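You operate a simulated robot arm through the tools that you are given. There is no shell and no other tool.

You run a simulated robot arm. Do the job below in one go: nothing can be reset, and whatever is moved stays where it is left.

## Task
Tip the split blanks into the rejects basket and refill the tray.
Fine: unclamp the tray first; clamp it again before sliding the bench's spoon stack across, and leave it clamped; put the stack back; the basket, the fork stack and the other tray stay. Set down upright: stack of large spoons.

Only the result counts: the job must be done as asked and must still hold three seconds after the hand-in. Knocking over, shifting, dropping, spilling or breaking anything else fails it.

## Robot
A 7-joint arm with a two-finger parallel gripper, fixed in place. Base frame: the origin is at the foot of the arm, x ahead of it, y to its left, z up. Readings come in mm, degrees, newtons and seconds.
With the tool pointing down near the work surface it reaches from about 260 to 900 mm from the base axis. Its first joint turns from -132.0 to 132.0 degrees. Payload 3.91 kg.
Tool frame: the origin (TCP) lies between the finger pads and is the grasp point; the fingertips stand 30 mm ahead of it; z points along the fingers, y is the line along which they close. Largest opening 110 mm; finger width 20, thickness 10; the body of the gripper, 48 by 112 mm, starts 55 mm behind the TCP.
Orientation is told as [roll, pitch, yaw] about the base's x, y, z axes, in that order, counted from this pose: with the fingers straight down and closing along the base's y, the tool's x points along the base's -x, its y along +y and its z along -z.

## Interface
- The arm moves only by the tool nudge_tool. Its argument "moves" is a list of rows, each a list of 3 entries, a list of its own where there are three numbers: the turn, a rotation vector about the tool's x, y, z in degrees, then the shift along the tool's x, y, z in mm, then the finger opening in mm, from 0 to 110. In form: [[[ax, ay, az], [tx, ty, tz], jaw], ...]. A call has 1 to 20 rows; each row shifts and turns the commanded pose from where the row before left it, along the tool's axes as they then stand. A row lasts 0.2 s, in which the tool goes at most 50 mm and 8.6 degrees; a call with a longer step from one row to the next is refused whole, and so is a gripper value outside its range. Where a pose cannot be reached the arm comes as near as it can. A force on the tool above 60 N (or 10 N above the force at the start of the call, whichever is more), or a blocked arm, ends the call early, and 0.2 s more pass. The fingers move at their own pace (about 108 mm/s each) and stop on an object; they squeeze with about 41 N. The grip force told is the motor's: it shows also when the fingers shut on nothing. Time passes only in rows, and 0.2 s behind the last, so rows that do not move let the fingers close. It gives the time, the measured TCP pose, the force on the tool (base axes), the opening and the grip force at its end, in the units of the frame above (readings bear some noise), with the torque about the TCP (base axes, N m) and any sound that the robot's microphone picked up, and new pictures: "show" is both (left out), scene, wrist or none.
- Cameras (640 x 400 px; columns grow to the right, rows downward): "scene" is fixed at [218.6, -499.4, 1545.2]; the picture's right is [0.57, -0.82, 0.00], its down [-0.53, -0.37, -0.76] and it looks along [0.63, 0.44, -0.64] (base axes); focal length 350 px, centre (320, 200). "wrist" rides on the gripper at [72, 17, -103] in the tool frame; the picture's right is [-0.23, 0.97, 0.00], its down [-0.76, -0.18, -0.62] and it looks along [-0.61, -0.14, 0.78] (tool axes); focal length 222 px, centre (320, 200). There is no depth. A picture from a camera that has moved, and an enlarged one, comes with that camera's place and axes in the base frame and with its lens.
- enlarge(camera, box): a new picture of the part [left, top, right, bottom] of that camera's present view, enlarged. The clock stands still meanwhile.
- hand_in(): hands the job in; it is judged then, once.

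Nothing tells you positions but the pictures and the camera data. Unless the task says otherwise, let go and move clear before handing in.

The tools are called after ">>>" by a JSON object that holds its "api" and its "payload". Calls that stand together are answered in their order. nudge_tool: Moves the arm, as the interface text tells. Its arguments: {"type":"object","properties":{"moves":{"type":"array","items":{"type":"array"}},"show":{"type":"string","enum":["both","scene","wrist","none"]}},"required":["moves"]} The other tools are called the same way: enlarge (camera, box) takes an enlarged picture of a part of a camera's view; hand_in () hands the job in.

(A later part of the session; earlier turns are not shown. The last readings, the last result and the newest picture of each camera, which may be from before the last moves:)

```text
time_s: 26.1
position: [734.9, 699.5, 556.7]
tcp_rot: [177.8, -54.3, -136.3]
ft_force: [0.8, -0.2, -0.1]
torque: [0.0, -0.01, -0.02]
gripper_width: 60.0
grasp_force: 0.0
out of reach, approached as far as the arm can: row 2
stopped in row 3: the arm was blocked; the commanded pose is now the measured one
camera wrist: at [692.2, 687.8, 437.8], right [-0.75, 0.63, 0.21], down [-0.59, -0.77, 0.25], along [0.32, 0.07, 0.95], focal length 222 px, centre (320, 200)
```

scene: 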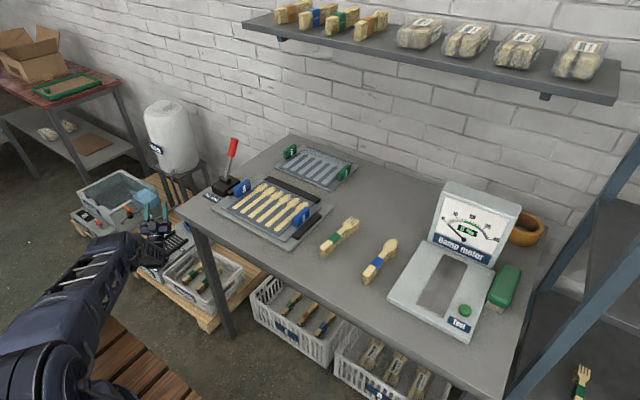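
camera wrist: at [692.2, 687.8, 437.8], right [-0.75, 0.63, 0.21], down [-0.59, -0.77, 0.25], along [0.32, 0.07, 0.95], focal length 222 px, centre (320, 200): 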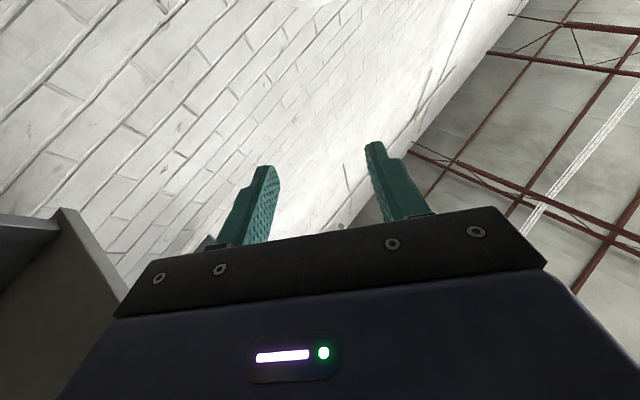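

I hit the reach limit around z=500, so a dump pose near z=560 at 120° with TCP about (675, 632) suits. I'll back out the way I came.

>>> {"api": "nudge_tool", "payload": {"moves": [[[0, 0, 0], [-34.6, 0, 20], 60], [[0, 0, 0], [-34.6, 0, 20], 60], [[0, 0, 0], [-34.6, 0, 20], 60], [[0, 0, 0], [-34.6, 0, 20], 60], [[0, 0, 0], [-23.5, 0, -32.4], 60], [[0, 0, 0], [-23.5, 0, -32.4], 60], [[0, 0, 0], [0, 0, 0], 60]], "show": "scene"}}

```text
time_s: 27.7
position: [664.6, 634.4, 715.1]
tcp_rot: [177.7, -54.4, -136.2]
ft_force: [0.0, -0.6, 0.0]
torque: [0.01, -0.01, 0.01]
gripper_width: 60.1
grasp_force: 0.1
```

scene: 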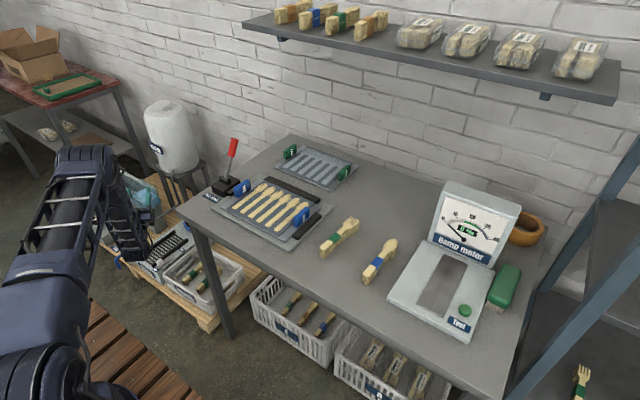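

>>> {"api": "nudge_tool", "payload": {"moves": [[[0, 8, 0], [0, 0, 0], 60], [[0, 8, 0], [0, 0, 0], 60], [[0, 8, 0], [0, 0, 0], 60], [[0, 8, 0], [0, 0, 0], 60], [[0, 8, 0], [0, 0, 0], 60], [[0, 8, 0], [0, 0, 0], 60], [[0, 8, 0], [0, 0, 0], 60], [[0, 8, 0], [0, 0, 0], 60], [[0, 8, 0], [0, 0, 0], 60], [[0, 8, 0], [0, 0, 0], 60], [[0, 8, 0], [0, 0, 0], 60], [[0, 8, 0], [0, 0, 0], 60], [[0, 8, 0], [0, 0, 0], 60], [[0, 8, 0], [0, 0, 0], 60], [[0, 8, 0], [0, 0, 0], 60], [[0, 5.6, 0], [0, 0, 0], 60], [[0, 0, 0], [0, 0, 0], 60]], "show": "scene"}}

```text
time_s: 31.3
position: [665.1, 635.2, 715.7]
tcp_rot: [1.3, 0.0, 41.9]
ft_force: [1.0, 0.9, 0.0]
torque: [0.02, -0.03, -0.02]
gripper_width: 59.8
grasp_force: 0.0
```

scene: 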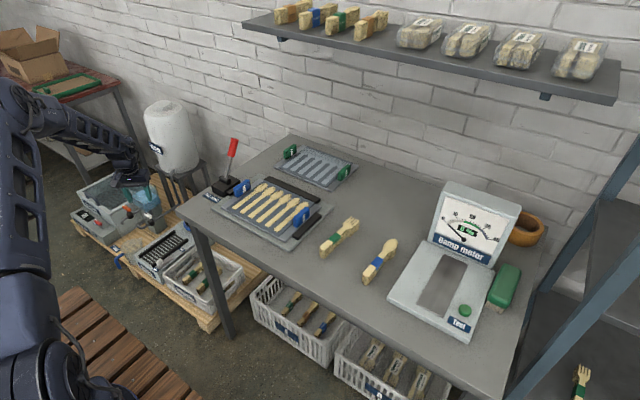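

Dump rehearsal done. I'll return above the tray and look closely at its left handle.

>>> {"api": "nudge_tool", "payload": {"moves": [[[1.3, 0, 8.38], [0, 0, -40], 60], [[0, 0, 8.38], [0, 0, -46], 60], [[0, 0, 8.38], [0, 0, -46], 60], [[0, 0, 8.38], [0, 0, -46], 60], [[0, 0, 8.38], [0, 0, -46], 60], [[0, 0, 0], [0, 0, -46], 60], [[0, 0, 0], [0, 0, -46], 60], [[0, 0, 0], [-8.6, -44.9, 0], 110], [[0, 0, 0], [-8.6, -44.9, 0], 110], [[0, 0, 0], [-8.6, -44.9, 0], 110], [[0, 0, 0], [-8.6, -44.9, 0], 110], [[0, 0, 0], [-8.6, -44.9, 0], 110], [[0, 0, 0], [-8.6, -44.9, 0], 110], [[0, 0, 0], [-8.6, -44.9, 0], 110], [[0, 0, 0], [-8.6, -44.9, 0], 110], [[0, 0, 0], [-8.6, -44.9, 0], 110], [[0, 0, 0], [0, 0, 35], 110], [[0, 0, 0], [0, 0, 35], 110], [[0, 0, 0], [0, 0, 30], 110], [[0, 0, 0], [0, 0, 0], 110]], "show": "both"}}

>>> {"api": "enlarge", "payload": {"camera": "wrist", "box": [220, 60, 420, 230]}}

```text
time_s: 35.5
position: [744.9, 230.3, 929.4]
tcp_rot: [0.0, 0.0, -0.1]
ft_force: [0.0, 0.2, 0.2]
torque: [-0.01, 0.02, -0.03]
gripper_width: 109.9
grasp_force: 0.0
camera wrist: at [674.1, 248.3, 1033.8], right [0.23, 0.97, 0.0], down [0.76, -0.18, 0.62], along [0.61, -0.14, -0.78], focal length 222 px, centre (320, 200)
```

scene: 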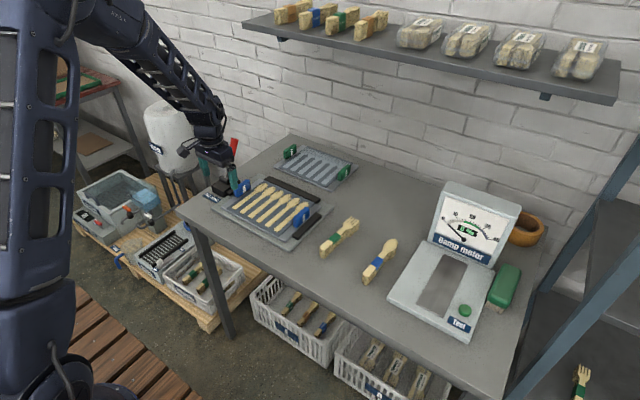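
wrist: 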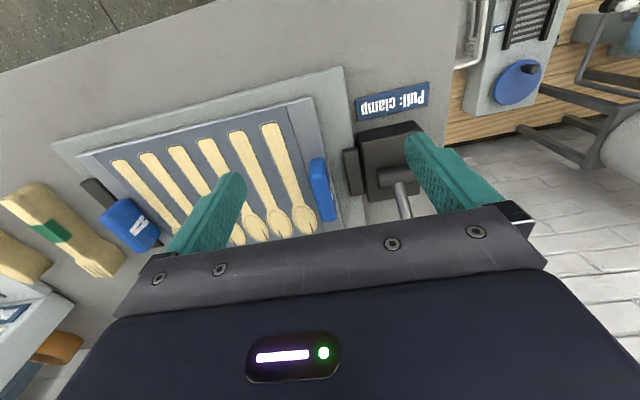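

```text
2.35 times, centred on (320, 145) of wrist
camera zoom: at [674.1, 248.3, 1033.8], right [0.23, 0.97, 0.0], down [0.76, -0.18, 0.62], along [0.61, -0.14, -0.78], focal length 523 px, centre (320, 329)
```

zoom: 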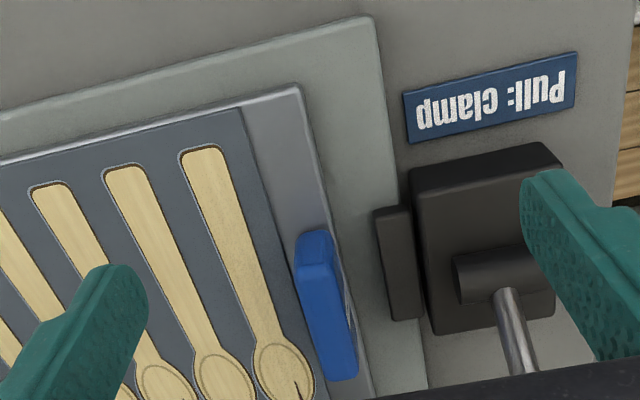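

The left handle is a plate about 62 × 13 mm flush with the tray's outer edge, centred near (805, 222) with its top at about z=868. I'll narrow the jaws, centre over it and come down in stages.

>>> {"api": "nudge_tool", "payload": {"moves": [[[0, 0, 0], [0, 0, 0], 44], [[0, 0, 0], [-20, -2.8, 0], 44], [[0, 0, 0], [-20, -2.8, 0], 44], [[0, 0, 0], [-20, -2.7, 0], 44], [[0, 0, 0], [0, 0, 12], 44], [[0, 0, 0], [0, 0, 12], 44], [[0, 0, 0], [0, 0, 0], 44]], "show": "both"}}

>>> {"api": "enlarge", "payload": {"camera": "wrist", "box": [220, 80, 420, 240]}}

>>> {"api": "enlarge", "payload": {"camera": "scene", "box": [190, 130, 290, 220]}}

```text
time_s: 37.1
position: [803.5, 221.1, 907.2]
tcp_rot: [-0.1, 0.1, 0.0]
ft_force: [-0.3, 0.2, 1.1]
torque: [0.01, 0.0, 0.02]
gripper_width: 44.0
grasp_force: 0.1
camera wrist: at [732.9, 238.9, 1011.0], right [0.23, 0.97, 0.0], down [0.76, -0.18, 0.62], along [0.61, -0.14, -0.78], focal length 222 px, centre (320, 200)
```

scene: 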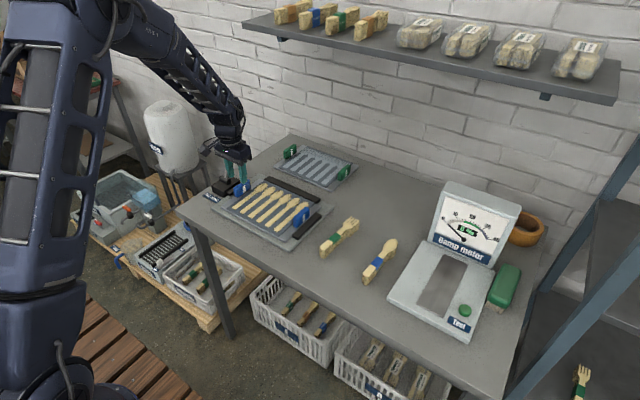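
wrist: 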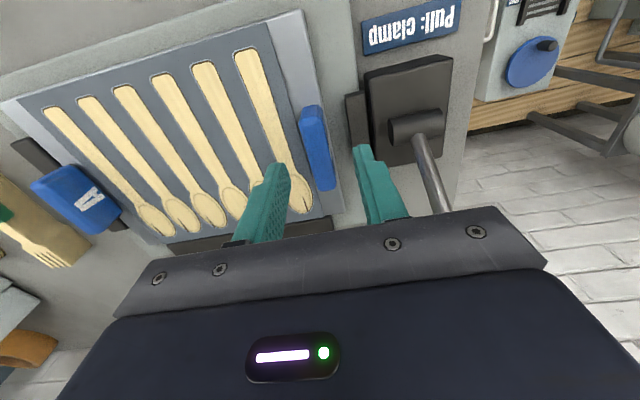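

```text
2.50 times, centred on (320, 160) of wrist
camera zoom: at [732.9, 238.9, 1011.0], right [0.23, 0.97, 0.0], down [0.76, -0.18, 0.62], along [0.61, -0.14, -0.78], focal length 555 px, centre (320, 300)
```

zoom: 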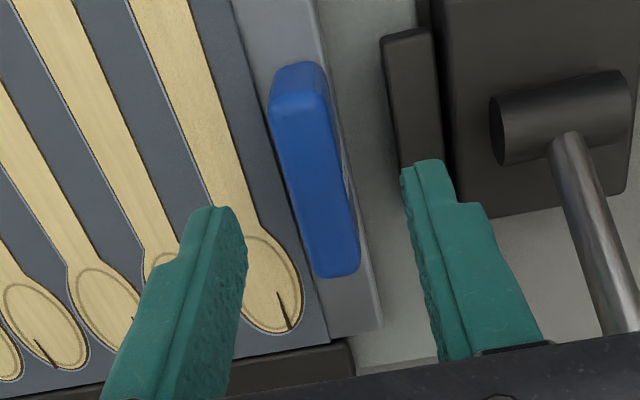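

```text
4.44 times, centred on (240, 175) of scene
camera zoom: at [218.6, -499.4, 1545.2], right [0.57, -0.82, 0.0], down [-0.53, -0.37, -0.76], along [0.63, 0.44, -0.64], focal length 1553 px, centre (676, 311)
```

zoom: 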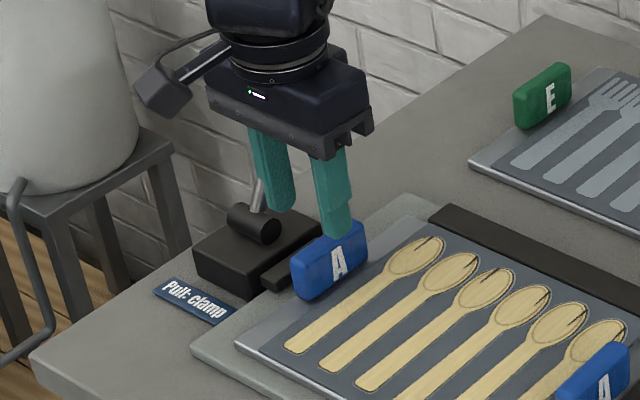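

The jaws straddle the handle well, centred at y≈222. I'll descend in two stages, keeping the outer finger clear of the retracted pad, then close.

>>> {"api": "nudge_tool", "payload": {"moves": [[[0, 0, 0], [-2, 0.5, 0], 30], [[0, 0, 0], [0, 0, 12], 30], [[0, 0, 0], [0, 0, 12], 25], [[0, 0, 0], [0, 0, 0], 25], [[0, 0, 0], [0, 0, 0], 25]], "show": "both"}}

>>> {"api": "enlarge", "payload": {"camera": "wrist", "box": [220, 80, 420, 240]}}

>>> {"api": "enlarge", "payload": {"camera": "scene", "box": [190, 130, 290, 220]}}

```text
time_s: 38.3
position: [807.2, 219.4, 882.6]
tcp_rot: [0.0, 0.1, 0.1]
ft_force: [-0.7, 0.5, -0.2]
torque: [0.0, -0.03, -0.04]
gripper_width: 25.0
grasp_force: 0.0
camera wrist: at [735.4, 238.2, 986.7], right [0.23, 0.97, 0.0], down [0.76, -0.18, 0.62], along [0.61, -0.14, -0.78], focal length 222 px, centre (320, 200)
```

scene: 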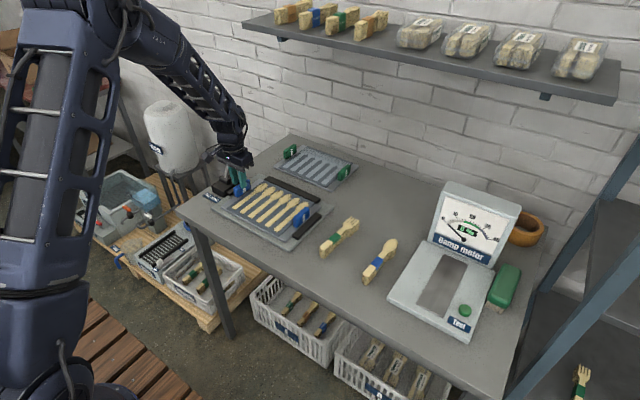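
wrist: 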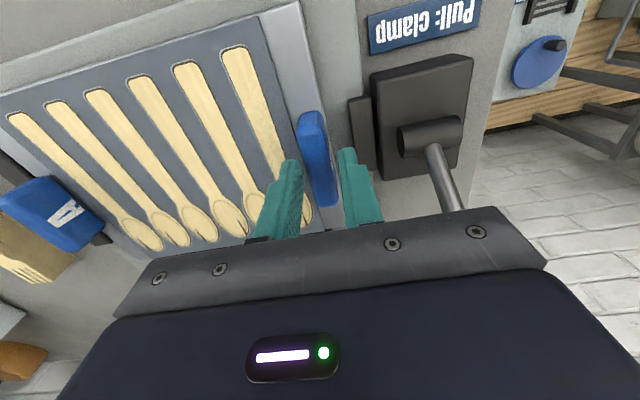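

```text
2.50 times, centred on (320, 160) of wrist
camera zoom: at [735.4, 238.2, 986.7], right [0.23, 0.97, 0.0], down [0.76, -0.18, 0.62], along [0.61, -0.14, -0.78], focal length 555 px, centre (320, 300)
```

zoom: 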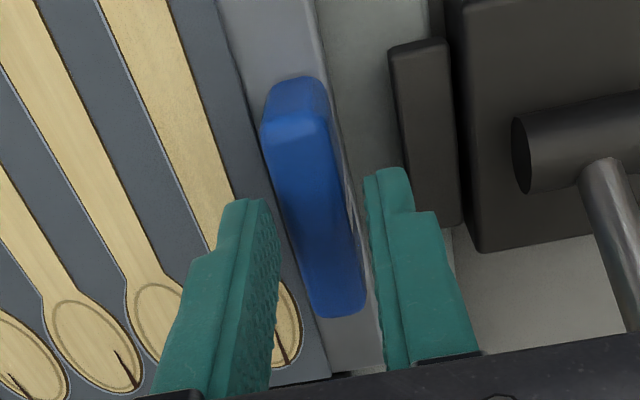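

```text
4.44 times, centred on (240, 175) of scene
camera zoom: at [218.6, -499.4, 1545.2], right [0.57, -0.82, 0.0], down [-0.53, -0.37, -0.76], along [0.63, 0.44, -0.64], focal length 1553 px, centre (676, 311)
```

zoom: 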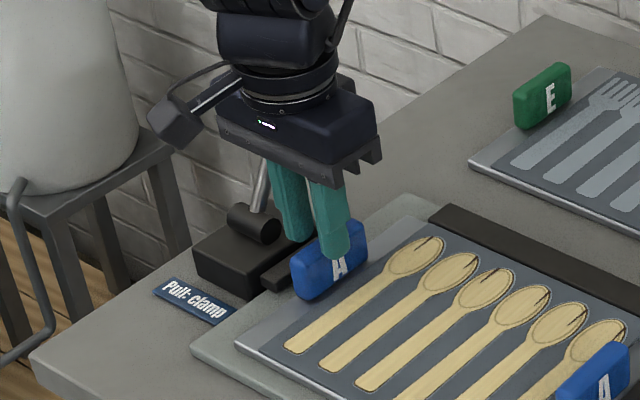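

>>> {"api": "nudge_tool", "payload": {"moves": [[[0, 0, 0], [0, 0, 7], 25], [[0, 0, 0], [0, 0, 7], 25], [[0, 0, 0], [0, 0, 5], 25], [[0, 0, 0], [0, 0, 0], 25]], "show": "both"}}

>>> {"api": "enlarge", "payload": {"camera": "wrist", "box": [220, 80, 420, 240]}}

>>> {"api": "enlarge", "payload": {"camera": "scene", "box": [190, 130, 290, 220]}}

```text
time_s: 39.3
position: [805.4, 220.9, 864.0]
tcp_rot: [0.0, 0.2, 0.0]
ft_force: [0.1, 1.3, 0.1]
torque: [0.0, -0.03, 0.03]
gripper_width: 24.9
grasp_force: 0.0
camera wrist: at [734.7, 238.4, 967.5], right [0.23, 0.97, 0.0], down [0.76, -0.18, 0.62], along [0.61, -0.14, -0.78], focal length 222 px, centre (320, 200)
```

scene: 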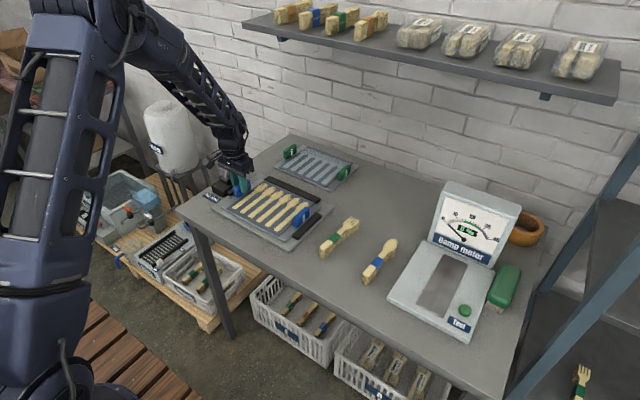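
wrist: 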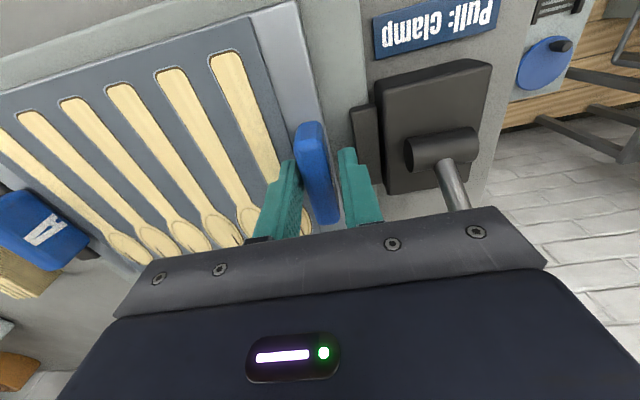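

```text
2.50 times, centred on (320, 160) of wrist
camera zoom: at [734.7, 238.4, 967.5], right [0.23, 0.97, 0.0], down [0.76, -0.18, 0.62], along [0.61, -0.14, -0.78], focal length 555 px, centre (320, 300)
```

zoom: 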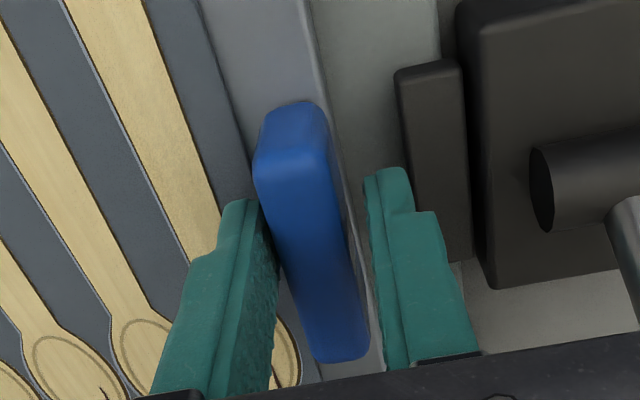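

```text
4.44 times, centred on (240, 175) of scene
camera zoom: at [218.6, -499.4, 1545.2], right [0.57, -0.82, 0.0], down [-0.53, -0.37, -0.76], along [0.63, 0.44, -0.64], focal length 1553 px, centre (676, 311)
```

zoom: 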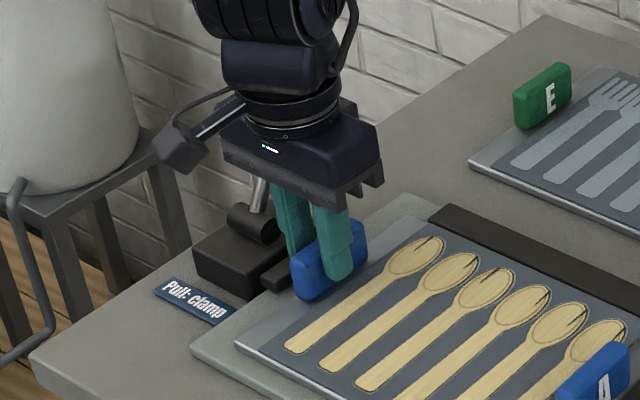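

The fingers are down either side of the handle. Closing now.

>>> {"api": "nudge_tool", "payload": {"moves": [[[0, 0, 0], [0, 0, 0], 0], [[0, 0, 0], [0, 0, 0], 0], [[0, 0, 0], [0, 0, 0], 0]], "show": "wrist"}}

>>> {"api": "enlarge", "payload": {"camera": "wrist", "box": [220, 80, 420, 240]}}

```text
time_s: 40.1
position: [805.0, 220.4, 863.5]
tcp_rot: [0.0, 0.0, 0.0]
ft_force: [0.7, -0.8, 0.0]
torque: [0.04, -0.04, -0.01]
gripper_width: 17.8
grasp_force: 41.3
camera wrist: at [734.7, 238.4, 967.5], right [0.23, 0.97, 0.0], down [0.76, -0.18, 0.62], along [0.61, -0.14, -0.78], focal length 222 px, centre (320, 200)
```

wrist: 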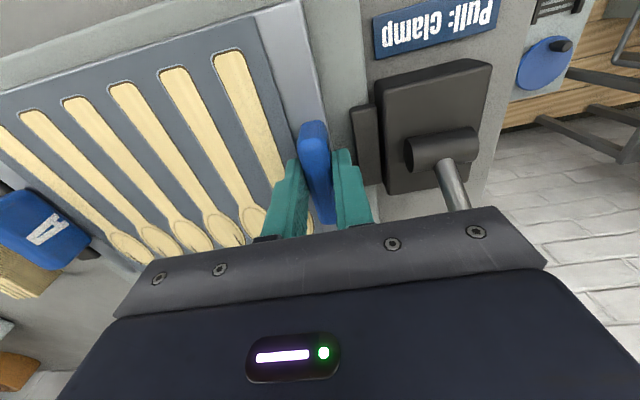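

```text
2.50 times, centred on (320, 160) of wrist
camera zoom: at [734.7, 238.4, 967.5], right [0.23, 0.97, 0.0], down [0.76, -0.18, 0.62], along [0.61, -0.14, -0.78], focal length 555 px, centre (320, 300)
```

zoom: 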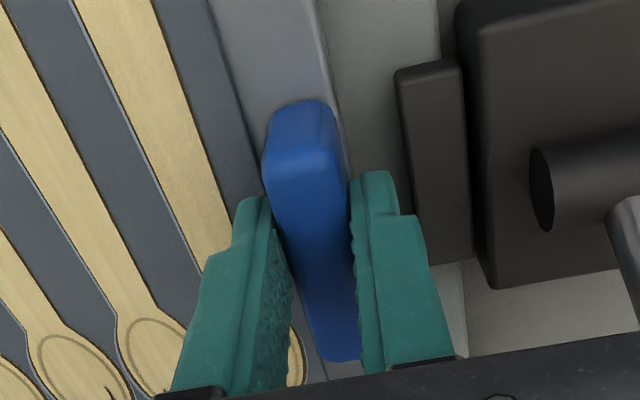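

Gripped at 17.8 mm wide with 41 N. I'll lift slightly and check the load.

>>> {"api": "nudge_tool", "payload": {"moves": [[[0, 0, 0], [0, 0, -4], 0], [[0, 0, 0], [0, 0, -4], 0], [[0, 0, 0], [0, 0, -6], 0], [[0, 0, 0], [0, 0, -6], 0], [[0, 0, 0], [0, 0, 0], 0]], "show": "both"}}

>>> {"api": "enlarge", "payload": {"camera": "scene", "box": [190, 140, 340, 260]}}

```text
time_s: 41.3
position: [805.2, 219.7, 884.3]
tcp_rot: [0.0, 0.0, 0.0]
ft_force: [-1.0, -0.4, 0.3]
torque: [-0.01, -0.27, 0.0]
gripper_width: 17.3
grasp_force: 40.4
camera wrist: at [734.2, 238.4, 987.8], right [0.23, 0.97, 0.0], down [0.76, -0.18, 0.62], along [0.61, -0.14, -0.78], focal length 222 px, centre (320, 200)
```

scene: 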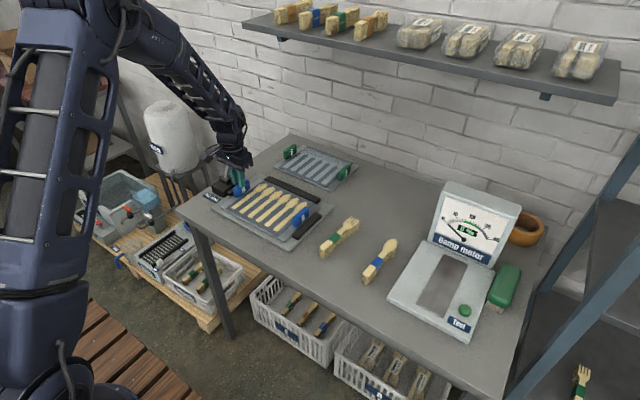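
wrist: 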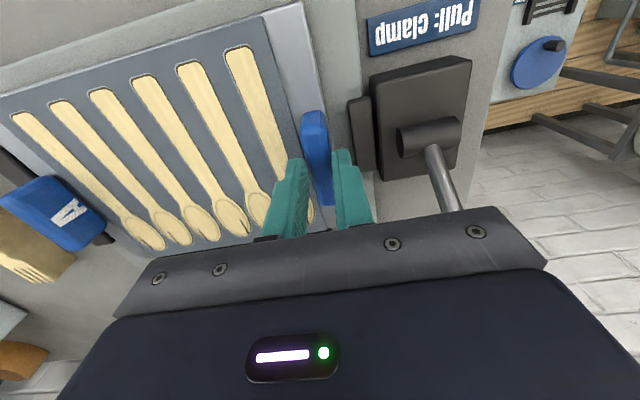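

```text
3.33 times, centred on (265, 200) of scene
camera zoom: at [218.6, -499.4, 1545.2], right [0.57, -0.82, 0.0], down [-0.53, -0.37, -0.76], along [0.63, 0.44, -0.64], focal length 1165 px, centre (503, 200)
```

zoom: 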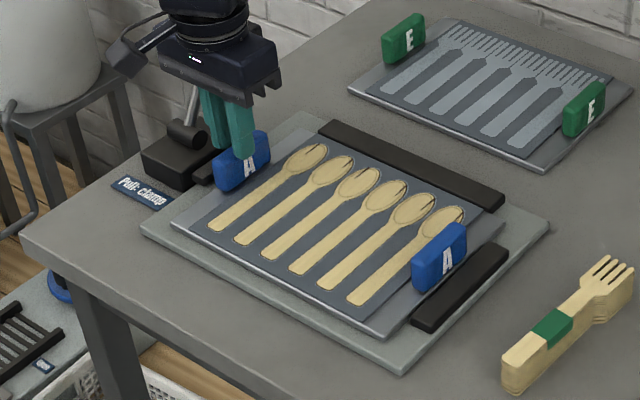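

The fingers slid up the handle rather than lifting: the tray hasn't moved. I'll go back down, re-grip and lift in tiny steps while reading the force.

>>> {"api": "nudge_tool", "payload": {"moves": [[[0, 0, 0], [0, 0, 0], 25], [[0, 0, 0], [0, 0, 0], 25], [[0, 0, 0], [0, 0, 8], 25], [[0, 0, 0], [0, 0, 8], 25], [[0, 0, 0], [0, 0, 4], 25], [[0, 0, 0], [0, 0, 2], 25], [[0, 0, 0], [0, 0, 0], 25]], "show": "none"}}

>>> {"api": "enlarge", "payload": {"camera": "wrist", "box": [0, 0, 360, 260]}}

>>> {"api": "enlarge", "payload": {"camera": "scene", "box": [260, 160, 350, 250]}}

```text
time_s: 42.9
position: [804.5, 220.9, 862.1]
tcp_rot: [0.0, 0.1, 0.0]
ft_force: [0.8, -0.9, 0.2]
torque: [0.0, -0.01, 0.0]
gripper_width: 25.1
grasp_force: 0.0
```

```text
1.54 times, centred on (180, 130) of wrist
camera zoom: at [734.6, 238.7, 965.8], right [0.23, 0.97, 0.0], down [0.76, -0.18, 0.62], along [0.61, -0.14, -0.78], focal length 342 px, centre (535, 308)
```

zoom: 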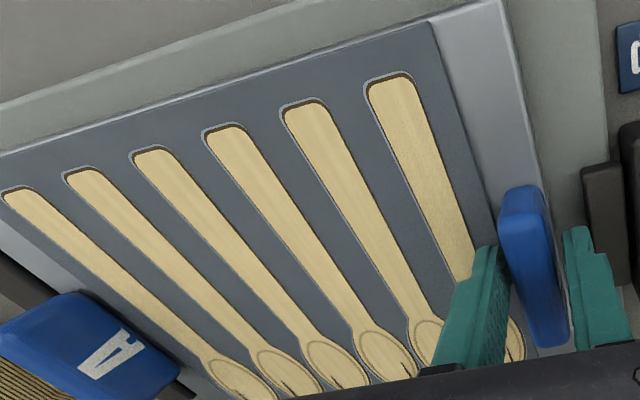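

```text
4.44 times, centred on (305, 205) of scene
camera zoom: at [218.6, -499.4, 1545.2], right [0.57, -0.82, 0.0], down [-0.53, -0.37, -0.76], along [0.63, 0.44, -0.64], focal length 1553 px, centre (387, 178)
```

zoom: 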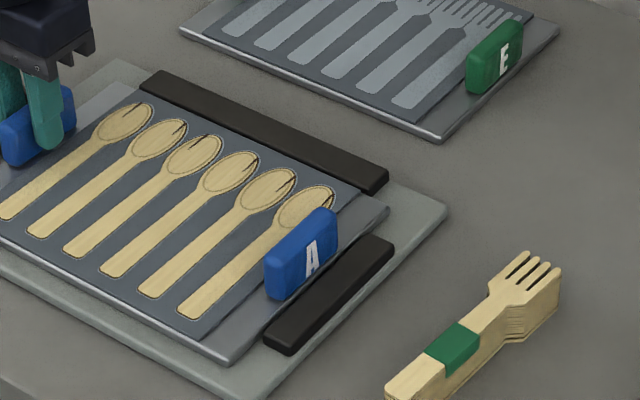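

>>> {"api": "nudge_tool", "payload": {"moves": [[[0, 0, 0], [0, 0, 0], 0], [[0, 0, 0], [0, 0, 0], 0], [[0, 0, 0], [0, 0, 0], 0], [[0, 0, 0], [0, 0, 0], 0]], "show": "none"}}

>>> {"api": "nudge_tool", "payload": {"moves": [[[0, 0, 0], [0, 0, -2], 0]], "show": "none"}}

>>> {"api": "nudge_tool", "payload": {"moves": [[[0, 0, 0], [0, 0, -2], 0]], "show": "wrist"}}

```text
time_s: 43.9
position: [804.7, 220.7, 861.9]
tcp_rot: [0.0, 0.1, 0.0]
ft_force: [0.5, -1.0, -0.1]
torque: [0.08, 0.04, 0.01]
gripper_width: 17.6
grasp_force: 40.5
```

```text
time_s: 44.3
position: [804.5, 220.8, 863.6]
tcp_rot: [0.0, 0.1, 0.0]
ft_force: [0.1, 0.1, -0.2]
torque: [0.34, 0.0, 0.01]
gripper_width: 17.7
grasp_force: 41.4
```

```text
time_s: 44.7
position: [805.4, 221.7, 865.2]
tcp_rot: [0.0, 0.1, 0.0]
ft_force: [0.1, 0.1, -3.2]
torque: [0.31, 0.06, 0.02]
gripper_width: 17.3
grasp_force: 40.8
camera wrist: at [734.7, 238.4, 969.3], right [0.23, 0.97, 0.0], down [0.76, -0.18, 0.62], along [0.61, -0.14, -0.78], focal length 222 px, centre (320, 200)
```

wrist: 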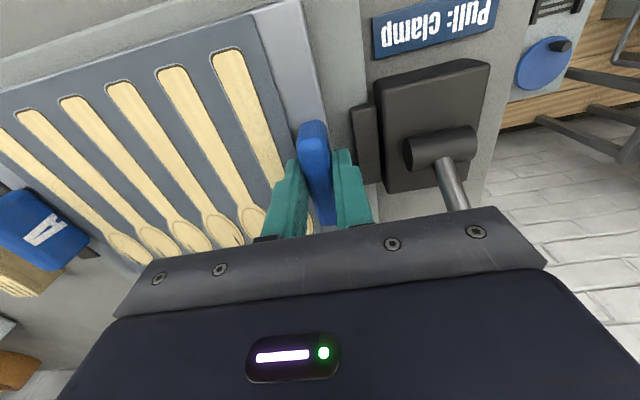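

>>> {"api": "nudge_tool", "payload": {"moves": [[[0, 0, 0], [0, 0, -2], 0]], "show": "none"}}

>>> {"api": "nudge_tool", "payload": {"moves": [[[0, 0, 0], [0, 0, -2], 0]], "show": "none"}}

>>> {"api": "nudge_tool", "payload": {"moves": [[[0, 0, 0], [0, 0, -3], 0]], "show": "both"}}

>>> {"api": "enlarge", "payload": {"camera": "wrist", "box": [220, 80, 420, 240]}}

>>> {"api": "enlarge", "payload": {"camera": "scene", "box": [190, 140, 340, 260]}}

```text
time_s: 45.1
position: [805.6, 220.6, 868.2]
tcp_rot: [0.0, 0.2, 0.0]
ft_force: [-0.1, -0.1, -2.8]
torque: [0.33, 0.03, -0.01]
gripper_width: 17.3
grasp_force: 40.5
```

```text
time_s: 45.5
position: [804.7, 221.6, 870.6]
tcp_rot: [0.0, 0.1, 0.0]
ft_force: [-0.3, 0.6, -3.5]
torque: [0.32, 0.01, -0.02]
gripper_width: 17.4
grasp_force: 41.3
```

```text
time_s: 45.9
position: [805.0, 220.5, 873.5]
tcp_rot: [0.0, 0.1, -0.1]
ft_force: [-0.6, -0.1, -2.3]
torque: [0.34, -0.01, -0.01]
gripper_width: 17.7
grasp_force: 41.7
camera wrist: at [734.8, 238.7, 976.4], right [0.23, 0.97, 0.0], down [0.76, -0.18, 0.62], along [0.61, -0.14, -0.78], focal length 222 px, centre (320, 200)
```

scene: 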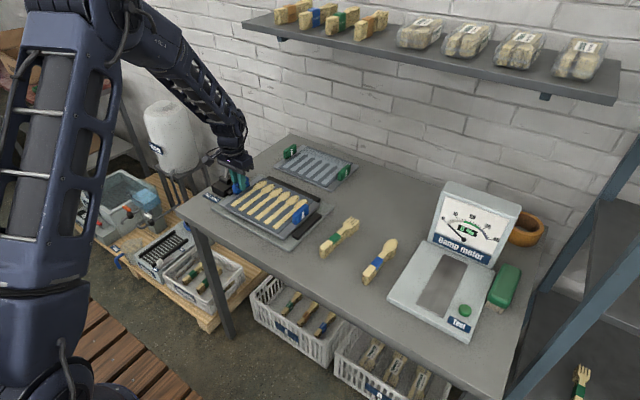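
wrist: 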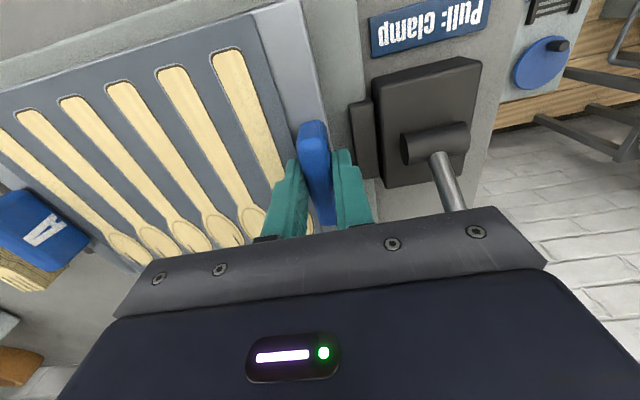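

```text
2.50 times, centred on (320, 160) of wrist
camera zoom: at [734.8, 238.7, 976.4], right [0.23, 0.97, 0.0], down [0.76, -0.18, 0.62], along [0.61, -0.14, -0.78], focal length 555 px, centre (320, 300)
```

zoom: 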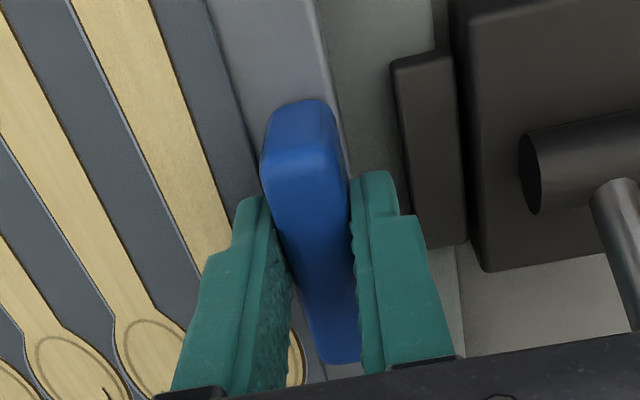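

```text
3.33 times, centred on (265, 200) of scene
camera zoom: at [218.6, -499.4, 1545.2], right [0.57, -0.82, 0.0], down [-0.53, -0.37, -0.76], along [0.63, 0.44, -0.64], focal length 1165 px, centre (503, 200)
```

zoom: 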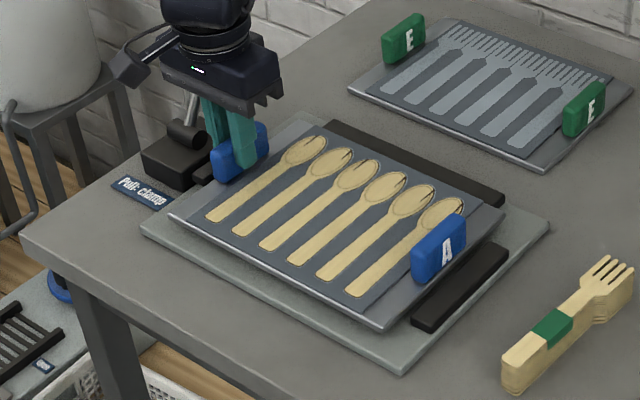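

It's lifting now: about 2.8 N with 0.33 N·m, so the tray weighs about 0.3 kg. I'll keep raising it gently and check that the grip isn't slipping.

>>> {"api": "nudge_tool", "payload": {"moves": [[[0, 0, 0], [0, 0, -3], 0], [[0, 0, 0], [0, 0, -3], 0], [[0, 0, 0], [0, 0, -4], 0], [[0, 0, 0], [0, 0, -4], 0], [[0, 0, 0], [0, 0, -5], 0], [[0, 0, 0], [0, 0, -5], 0], [[0, 0, 0], [0, 0, -5], 0]], "show": "both"}}

>>> {"api": "enlarge", "payload": {"camera": "wrist", "box": [220, 80, 420, 240]}}

>>> {"api": "enlarge", "payload": {"camera": "scene", "box": [190, 140, 340, 260]}}

```text
time_s: 47.5
position: [803.3, 221.3, 902.2]
tcp_rot: [0.0, 0.0, 0.0]
ft_force: [-0.2, -1.1, -2.7]
torque: [0.37, -0.01, 0.02]
gripper_width: 17.5
grasp_force: 41.2
camera wrist: at [734.2, 238.8, 1005.7], right [0.23, 0.97, 0.0], down [0.76, -0.18, 0.62], along [0.61, -0.14, -0.78], focal length 222 px, centre (320, 200)
```

scene: 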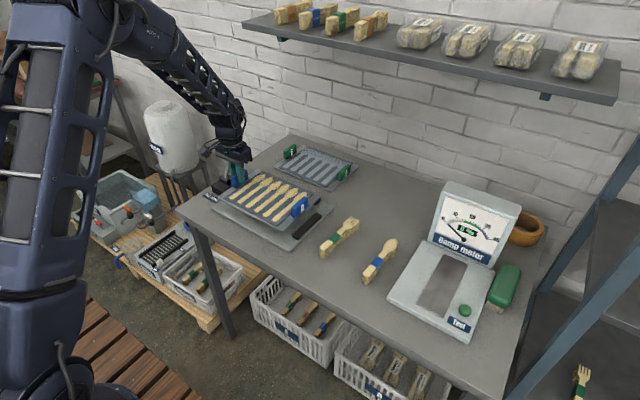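
wrist: 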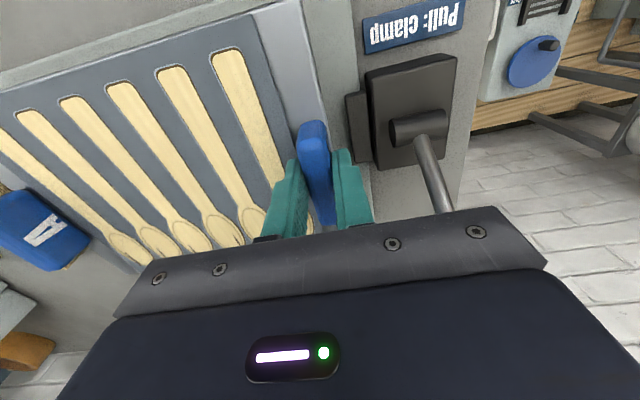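

```text
2.50 times, centred on (320, 160) of wrist
camera zoom: at [734.2, 238.8, 1005.7], right [0.23, 0.97, 0.0], down [0.76, -0.18, 0.62], along [0.61, -0.14, -0.78], focal length 555 px, centre (320, 300)
```

zoom: 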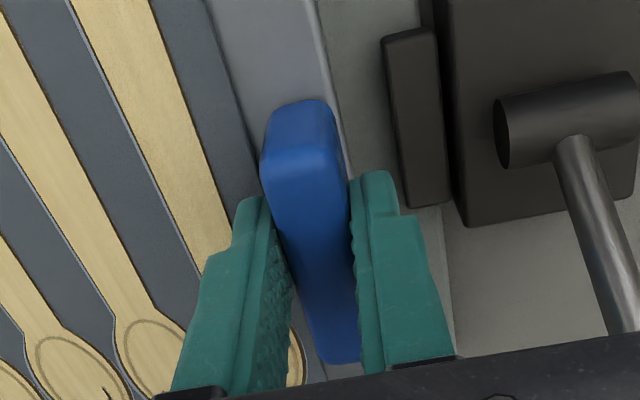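

```text
3.33 times, centred on (265, 200) of scene
camera zoom: at [218.6, -499.4, 1545.2], right [0.57, -0.82, 0.0], down [-0.53, -0.37, -0.76], along [0.63, 0.44, -0.64], focal length 1165 px, centre (503, 200)
```

zoom: 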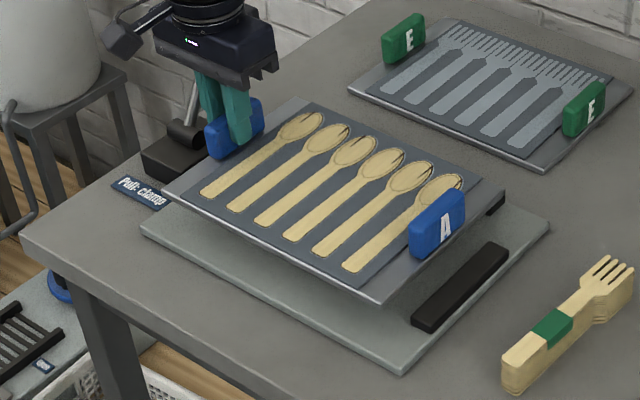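

The grip is solid and the tray level. I'll raise it clear of the lever, up to about z=1060.

>>> {"api": "nudge_tool", "payload": {"moves": [[[0, 0, 0], [0, 0, -6], 0], [[0, 0, 0], [0, 0, -8], 0], [[0, 0, 0], [0, 0, -10], 0], [[0, 0, 0], [0, 0, -12], 0], [[0, 0, 0], [0, 0, -14], 0], [[0, 0, 0], [0, 0, -15], 0], [[0, 0, 0], [0, 0, -15], 0], [[0, 0, 0], [0, 0, -15], 0], [[0, 0, 0], [0, 0, -15], 0], [[0, 0, 0], [0, 0, -15], 0], [[0, 0, 0], [0, 0, -13], 0], [[0, 0, 0], [0, 0, -10], 0], [[0, 0, 0], [0, 0, -7], 0], [[0, 0, 0], [0, 0, -4], 0], [[0, 0, 0], [0, 0, 0], 0]], "show": "both"}}

```text
time_s: 50.7
position: [806.1, 220.8, 1062.5]
tcp_rot: [0.1, 0.1, -0.1]
ft_force: [-0.2, 0.0, -2.8]
torque: [0.35, 0.0, 0.02]
gripper_width: 17.6
grasp_force: 41.0
camera wrist: at [735.2, 239.0, 1165.4], right [0.23, 0.97, 0.0], down [0.76, -0.18, 0.62], along [0.61, -0.14, -0.78], focal length 222 px, centre (320, 200)
```

scene: 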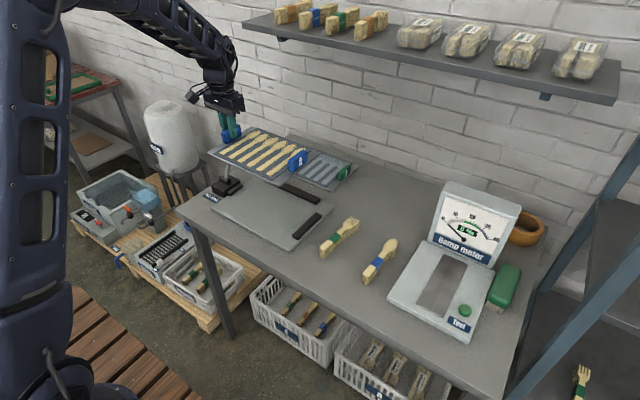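
wrist: 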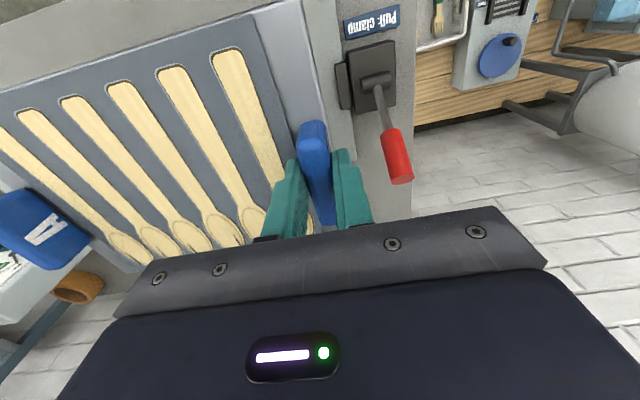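

>>> {"api": "nudge_tool", "payload": {"moves": [[[0, 0, 0], [4, 12, 0], 0], [[0, 0, 0], [7, 22, 0], 0], [[0, 0, 0], [10, 31, 0], 0], [[0, 0, 0], [10, 31, 0], 0], [[0, 0, 0], [10, 31, 0], 0], [[0, 0, 0], [10, 31, 0], 0], [[0, 0, 0], [10, 31, 0], 0], [[0, 0, 0], [10, 31, 0], 0], [[0, 0, 0], [10, 31, 0], 0], [[0, 0, 0], [10, 31, 0], 0], [[0, 0, 0], [10, 31, 0], 0], [[0, 0, 0], [10, 31, 0], 0], [[0, 0, 0], [10, 31, 0], 0], [[0, 0, 0], [7, 22, 0], 0], [[0, 0, 0], [3, 14, 0], 0], [[0, 0, 0], [0, 0, 0], 0]], "show": "both"}}

>>> {"api": "enlarge", "payload": {"camera": "scene", "box": [180, 150, 340, 260]}}

```text
time_s: 54.1
position: [674.5, 635.3, 1061.2]
tcp_rot: [0.0, 0.1, 0.0]
ft_force: [0.6, 0.2, -2.4]
torque: [0.32, 0.06, 0.02]
gripper_width: 17.2
grasp_force: 40.8
camera wrist: at [603.5, 651.9, 1164.8], right [0.23, 0.97, 0.0], down [0.76, -0.18, 0.62], along [0.61, -0.14, -0.78], focal length 222 px, centre (320, 200)
```

scene: 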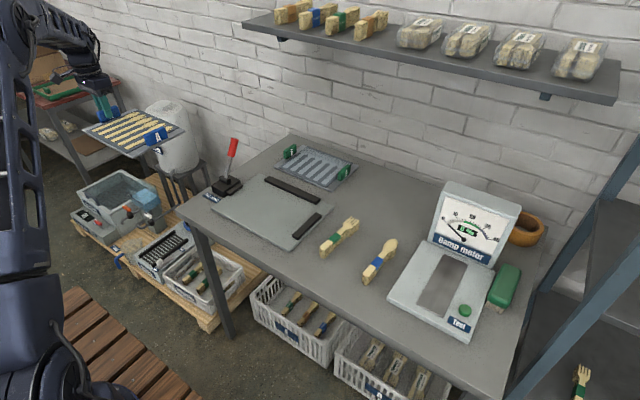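
wrist: 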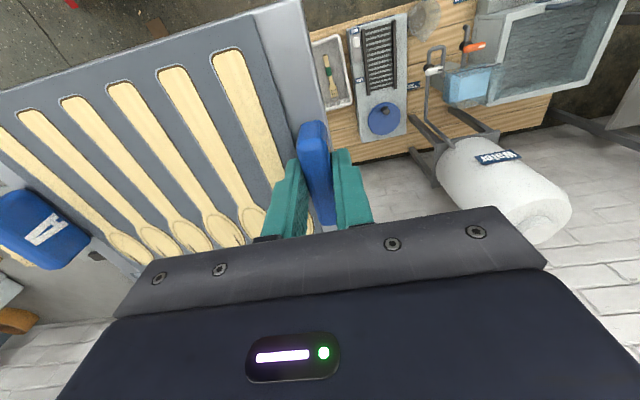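

```text
3.64 times, centred on (260, 205) of scene
camera zoom: at [218.6, -499.4, 1545.2], right [0.57, -0.82, 0.0], down [-0.53, -0.37, -0.76], along [0.63, 0.44, -0.64], focal length 1271 px, centre (538, 182)
```

zoom: 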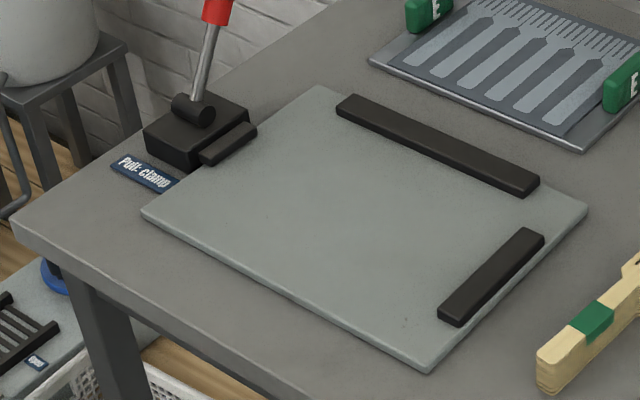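

The fixture is a plate with a back rail, a right rail and the left clamp pad. I'll now yaw to the radial direction and descend over the basket.

>>> {"api": "nudge_tool", "payload": {"moves": [[[0, 0, -2], [0, 0, 0], 0], [[0, 0, -5], [0, 0, 10], 0], [[0, 0, -6], [0, 0, 20], 0], [[0, 0, -6], [0, 0, 30], 0], [[0, 0, -6], [0, 0, 30], 0], [[0, 0, -6], [0, 0, 30], 0], [[0, 0, -6], [0, 0, 30], 0], [[0, 0, -5], [0, 0, 30], 0], [[0, 0, 0], [0, 0, 30], 0], [[0, 0, 0], [0, 0, 30], 0], [[0, 0, 0], [0, 0, 30], 0], [[0, 0, 0], [0, 0, 30], 0], [[0, 0, 0], [0, 0, 20], 0], [[0, 0, 0], [0, 0, 10], 0], [[0, 0, 0], [0, 0, 0], 0]], "show": "both"}}

```text
time_s: 57.3
position: [674.4, 632.0, 731.0]
tcp_rot: [0.0, 0.0, 42.0]
ft_force: [-0.6, 0.3, -2.9]
torque: [0.21, 0.23, 0.0]
gripper_width: 17.5
grasp_force: 41.1
camera wrist: at [610.7, 596.9, 834.3], right [-0.48, 0.88, 0.0], down [0.69, 0.38, 0.62], along [0.55, 0.3, -0.78], focal length 222 px, centre (320, 200)
```

scene: 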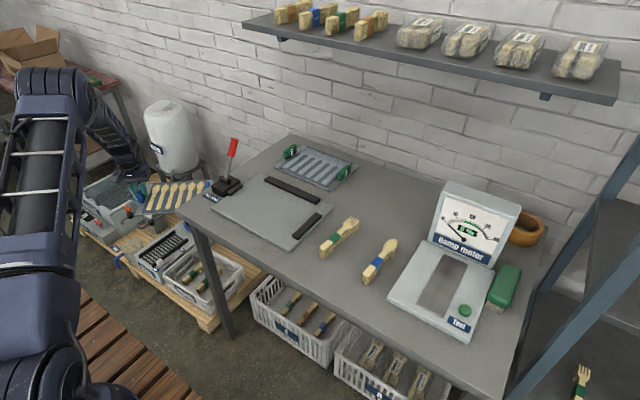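
wrist: 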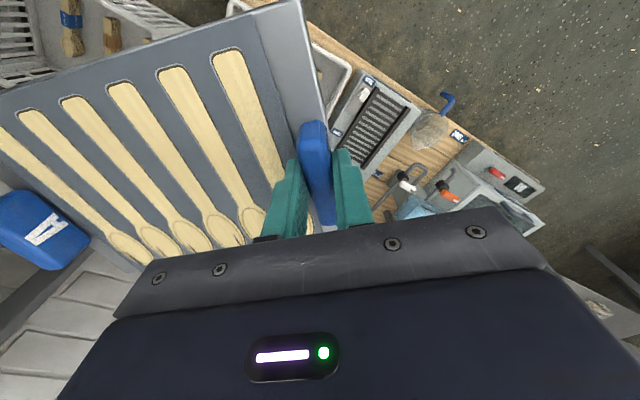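

>>> {"api": "nudge_tool", "payload": {"moves": [[[0, 0, 0], [0, 0, 10], 0], [[0, 0, 0], [0, 0, 20], 0], [[0, 0, 0], [0, 0, 30], 0], [[0, 0, 0], [0, 0, 30], 0], [[0, 0, 0], [0, 0, 20], 0], [[0, 0, 0], [0, 0, 10], 0], [[0, 0, 0], [0, 0, 0], 0], [[0, -2, 0], [0, 0, 0], 0], [[0, -4, 0], [0, 0, 0], 0], [[0, -5, 0], [0, 0, 0], 0], [[0, -6, 0], [0, 0, 0], 0], [[0, -6, 0], [0, 0, 0], 0], [[0, -6, 0], [0, 0, 0], 0], [[0, -5, 0], [0, 0, 0], 0], [[0, -3, 0], [0, 0, 0], 0], [[0, 0, 0], [0, 0, 0], 0]], "show": "both"}}

>>> {"api": "enlarge", "payload": {"camera": "scene", "box": [80, 150, 260, 320]}}

```text
time_s: 60.7
position: [673.9, 631.1, 611.4]
tcp_rot: [-0.1, -36.9, 42.0]
ft_force: [0.0, 0.0, -2.9]
torque: [0.21, 0.29, 0.01]
gripper_width: 17.1
grasp_force: 41.0
camera wrist: at [574.8, 564.8, 650.4], right [-0.52, 0.85, 0.14], down [0.29, 0.02, 0.96], along [0.8, 0.53, -0.26], focal length 222 px, centre (320, 200)
```

scene: 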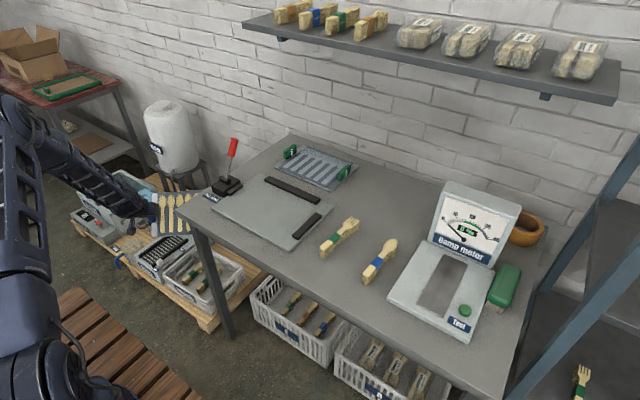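
wrist: 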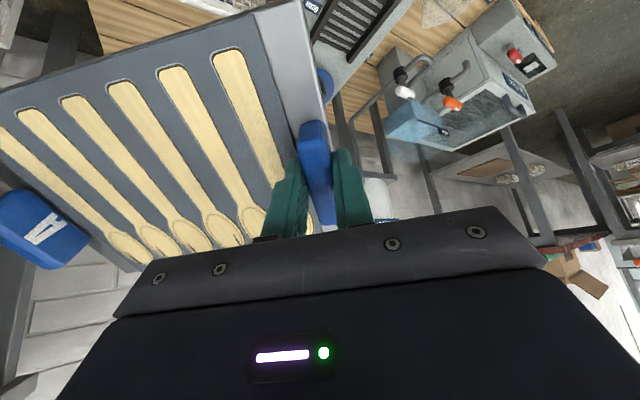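

```text
2.35 times, centred on (170, 235) of scene
camera zoom: at [218.6, -499.4, 1545.2], right [0.57, -0.82, 0.0], down [-0.53, -0.37, -0.76], along [0.63, 0.44, -0.64], focal length 822 px, centre (673, 118)
```

zoom: 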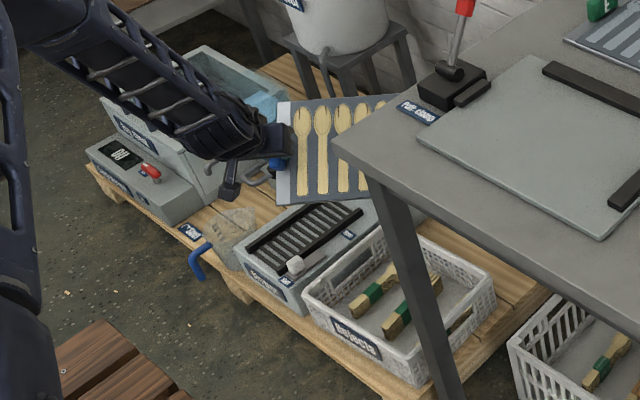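

The blanks are still seated at 37° and the grip is holding. I'll tilt further.

>>> {"api": "nudge_tool", "payload": {"moves": [[[0, -3, 0], [0, 0, 0], 0], [[0, -5, 0], [0, 0, 0], 0], [[0, -6, 0], [0, 0, 0], 0], [[0, -6, 0], [0, 0, 0], 0], [[0, -6, 0], [0, 0, 0], 0], [[0, -5, 0], [0, 0, 0], 0], [[0, -3, 0], [0, 0, 0], 0], [[0, 0, 0], [0, 0, 0], 0]], "show": "both"}}

>>> {"api": "enlarge", "payload": {"camera": "scene", "box": [80, 150, 260, 320]}}

```text
time_s: 62.5
position: [675.4, 631.7, 610.3]
tcp_rot: [0.0, -70.9, 42.0]
ft_force: [0.5, 0.3, -2.5]
torque: [0.14, 0.31, 0.02]
gripper_width: 17.5
grasp_force: 41.6
camera wrist: at [574.6, 563.9, 575.9], right [-0.6, 0.77, 0.21], down [-0.13, -0.36, 0.92], along [0.79, 0.52, 0.32], focal length 222 px, centre (320, 200)
```

scene: 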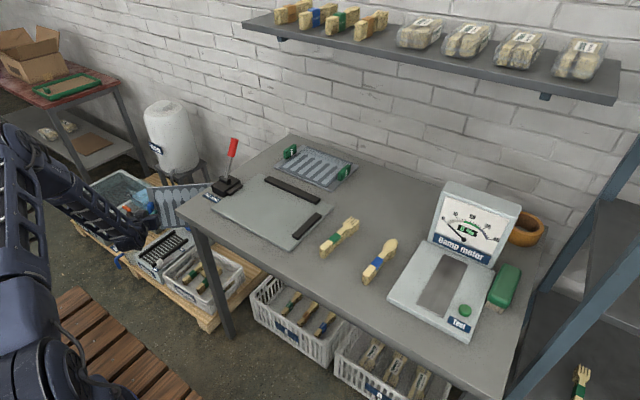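
wrist: 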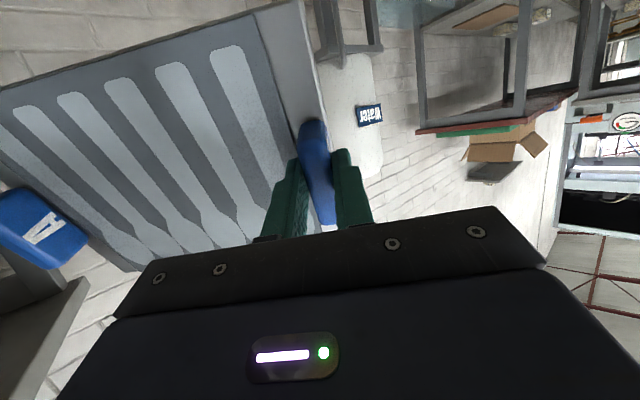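

```text
2.35 times, centred on (170, 235) of scene
camera zoom: at [218.6, -499.4, 1545.2], right [0.57, -0.82, 0.0], down [-0.53, -0.37, -0.76], along [0.63, 0.44, -0.64], focal length 822 px, centre (673, 118)
```

zoom: 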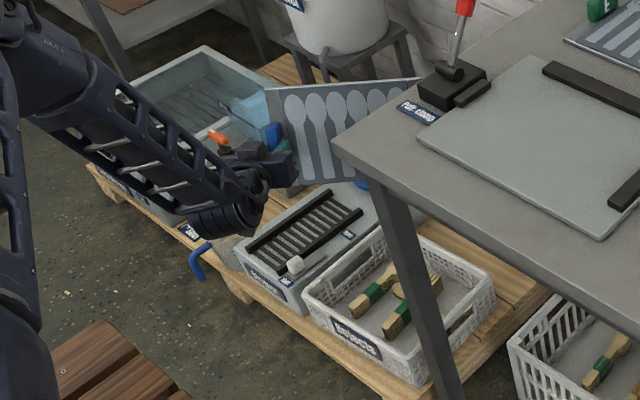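

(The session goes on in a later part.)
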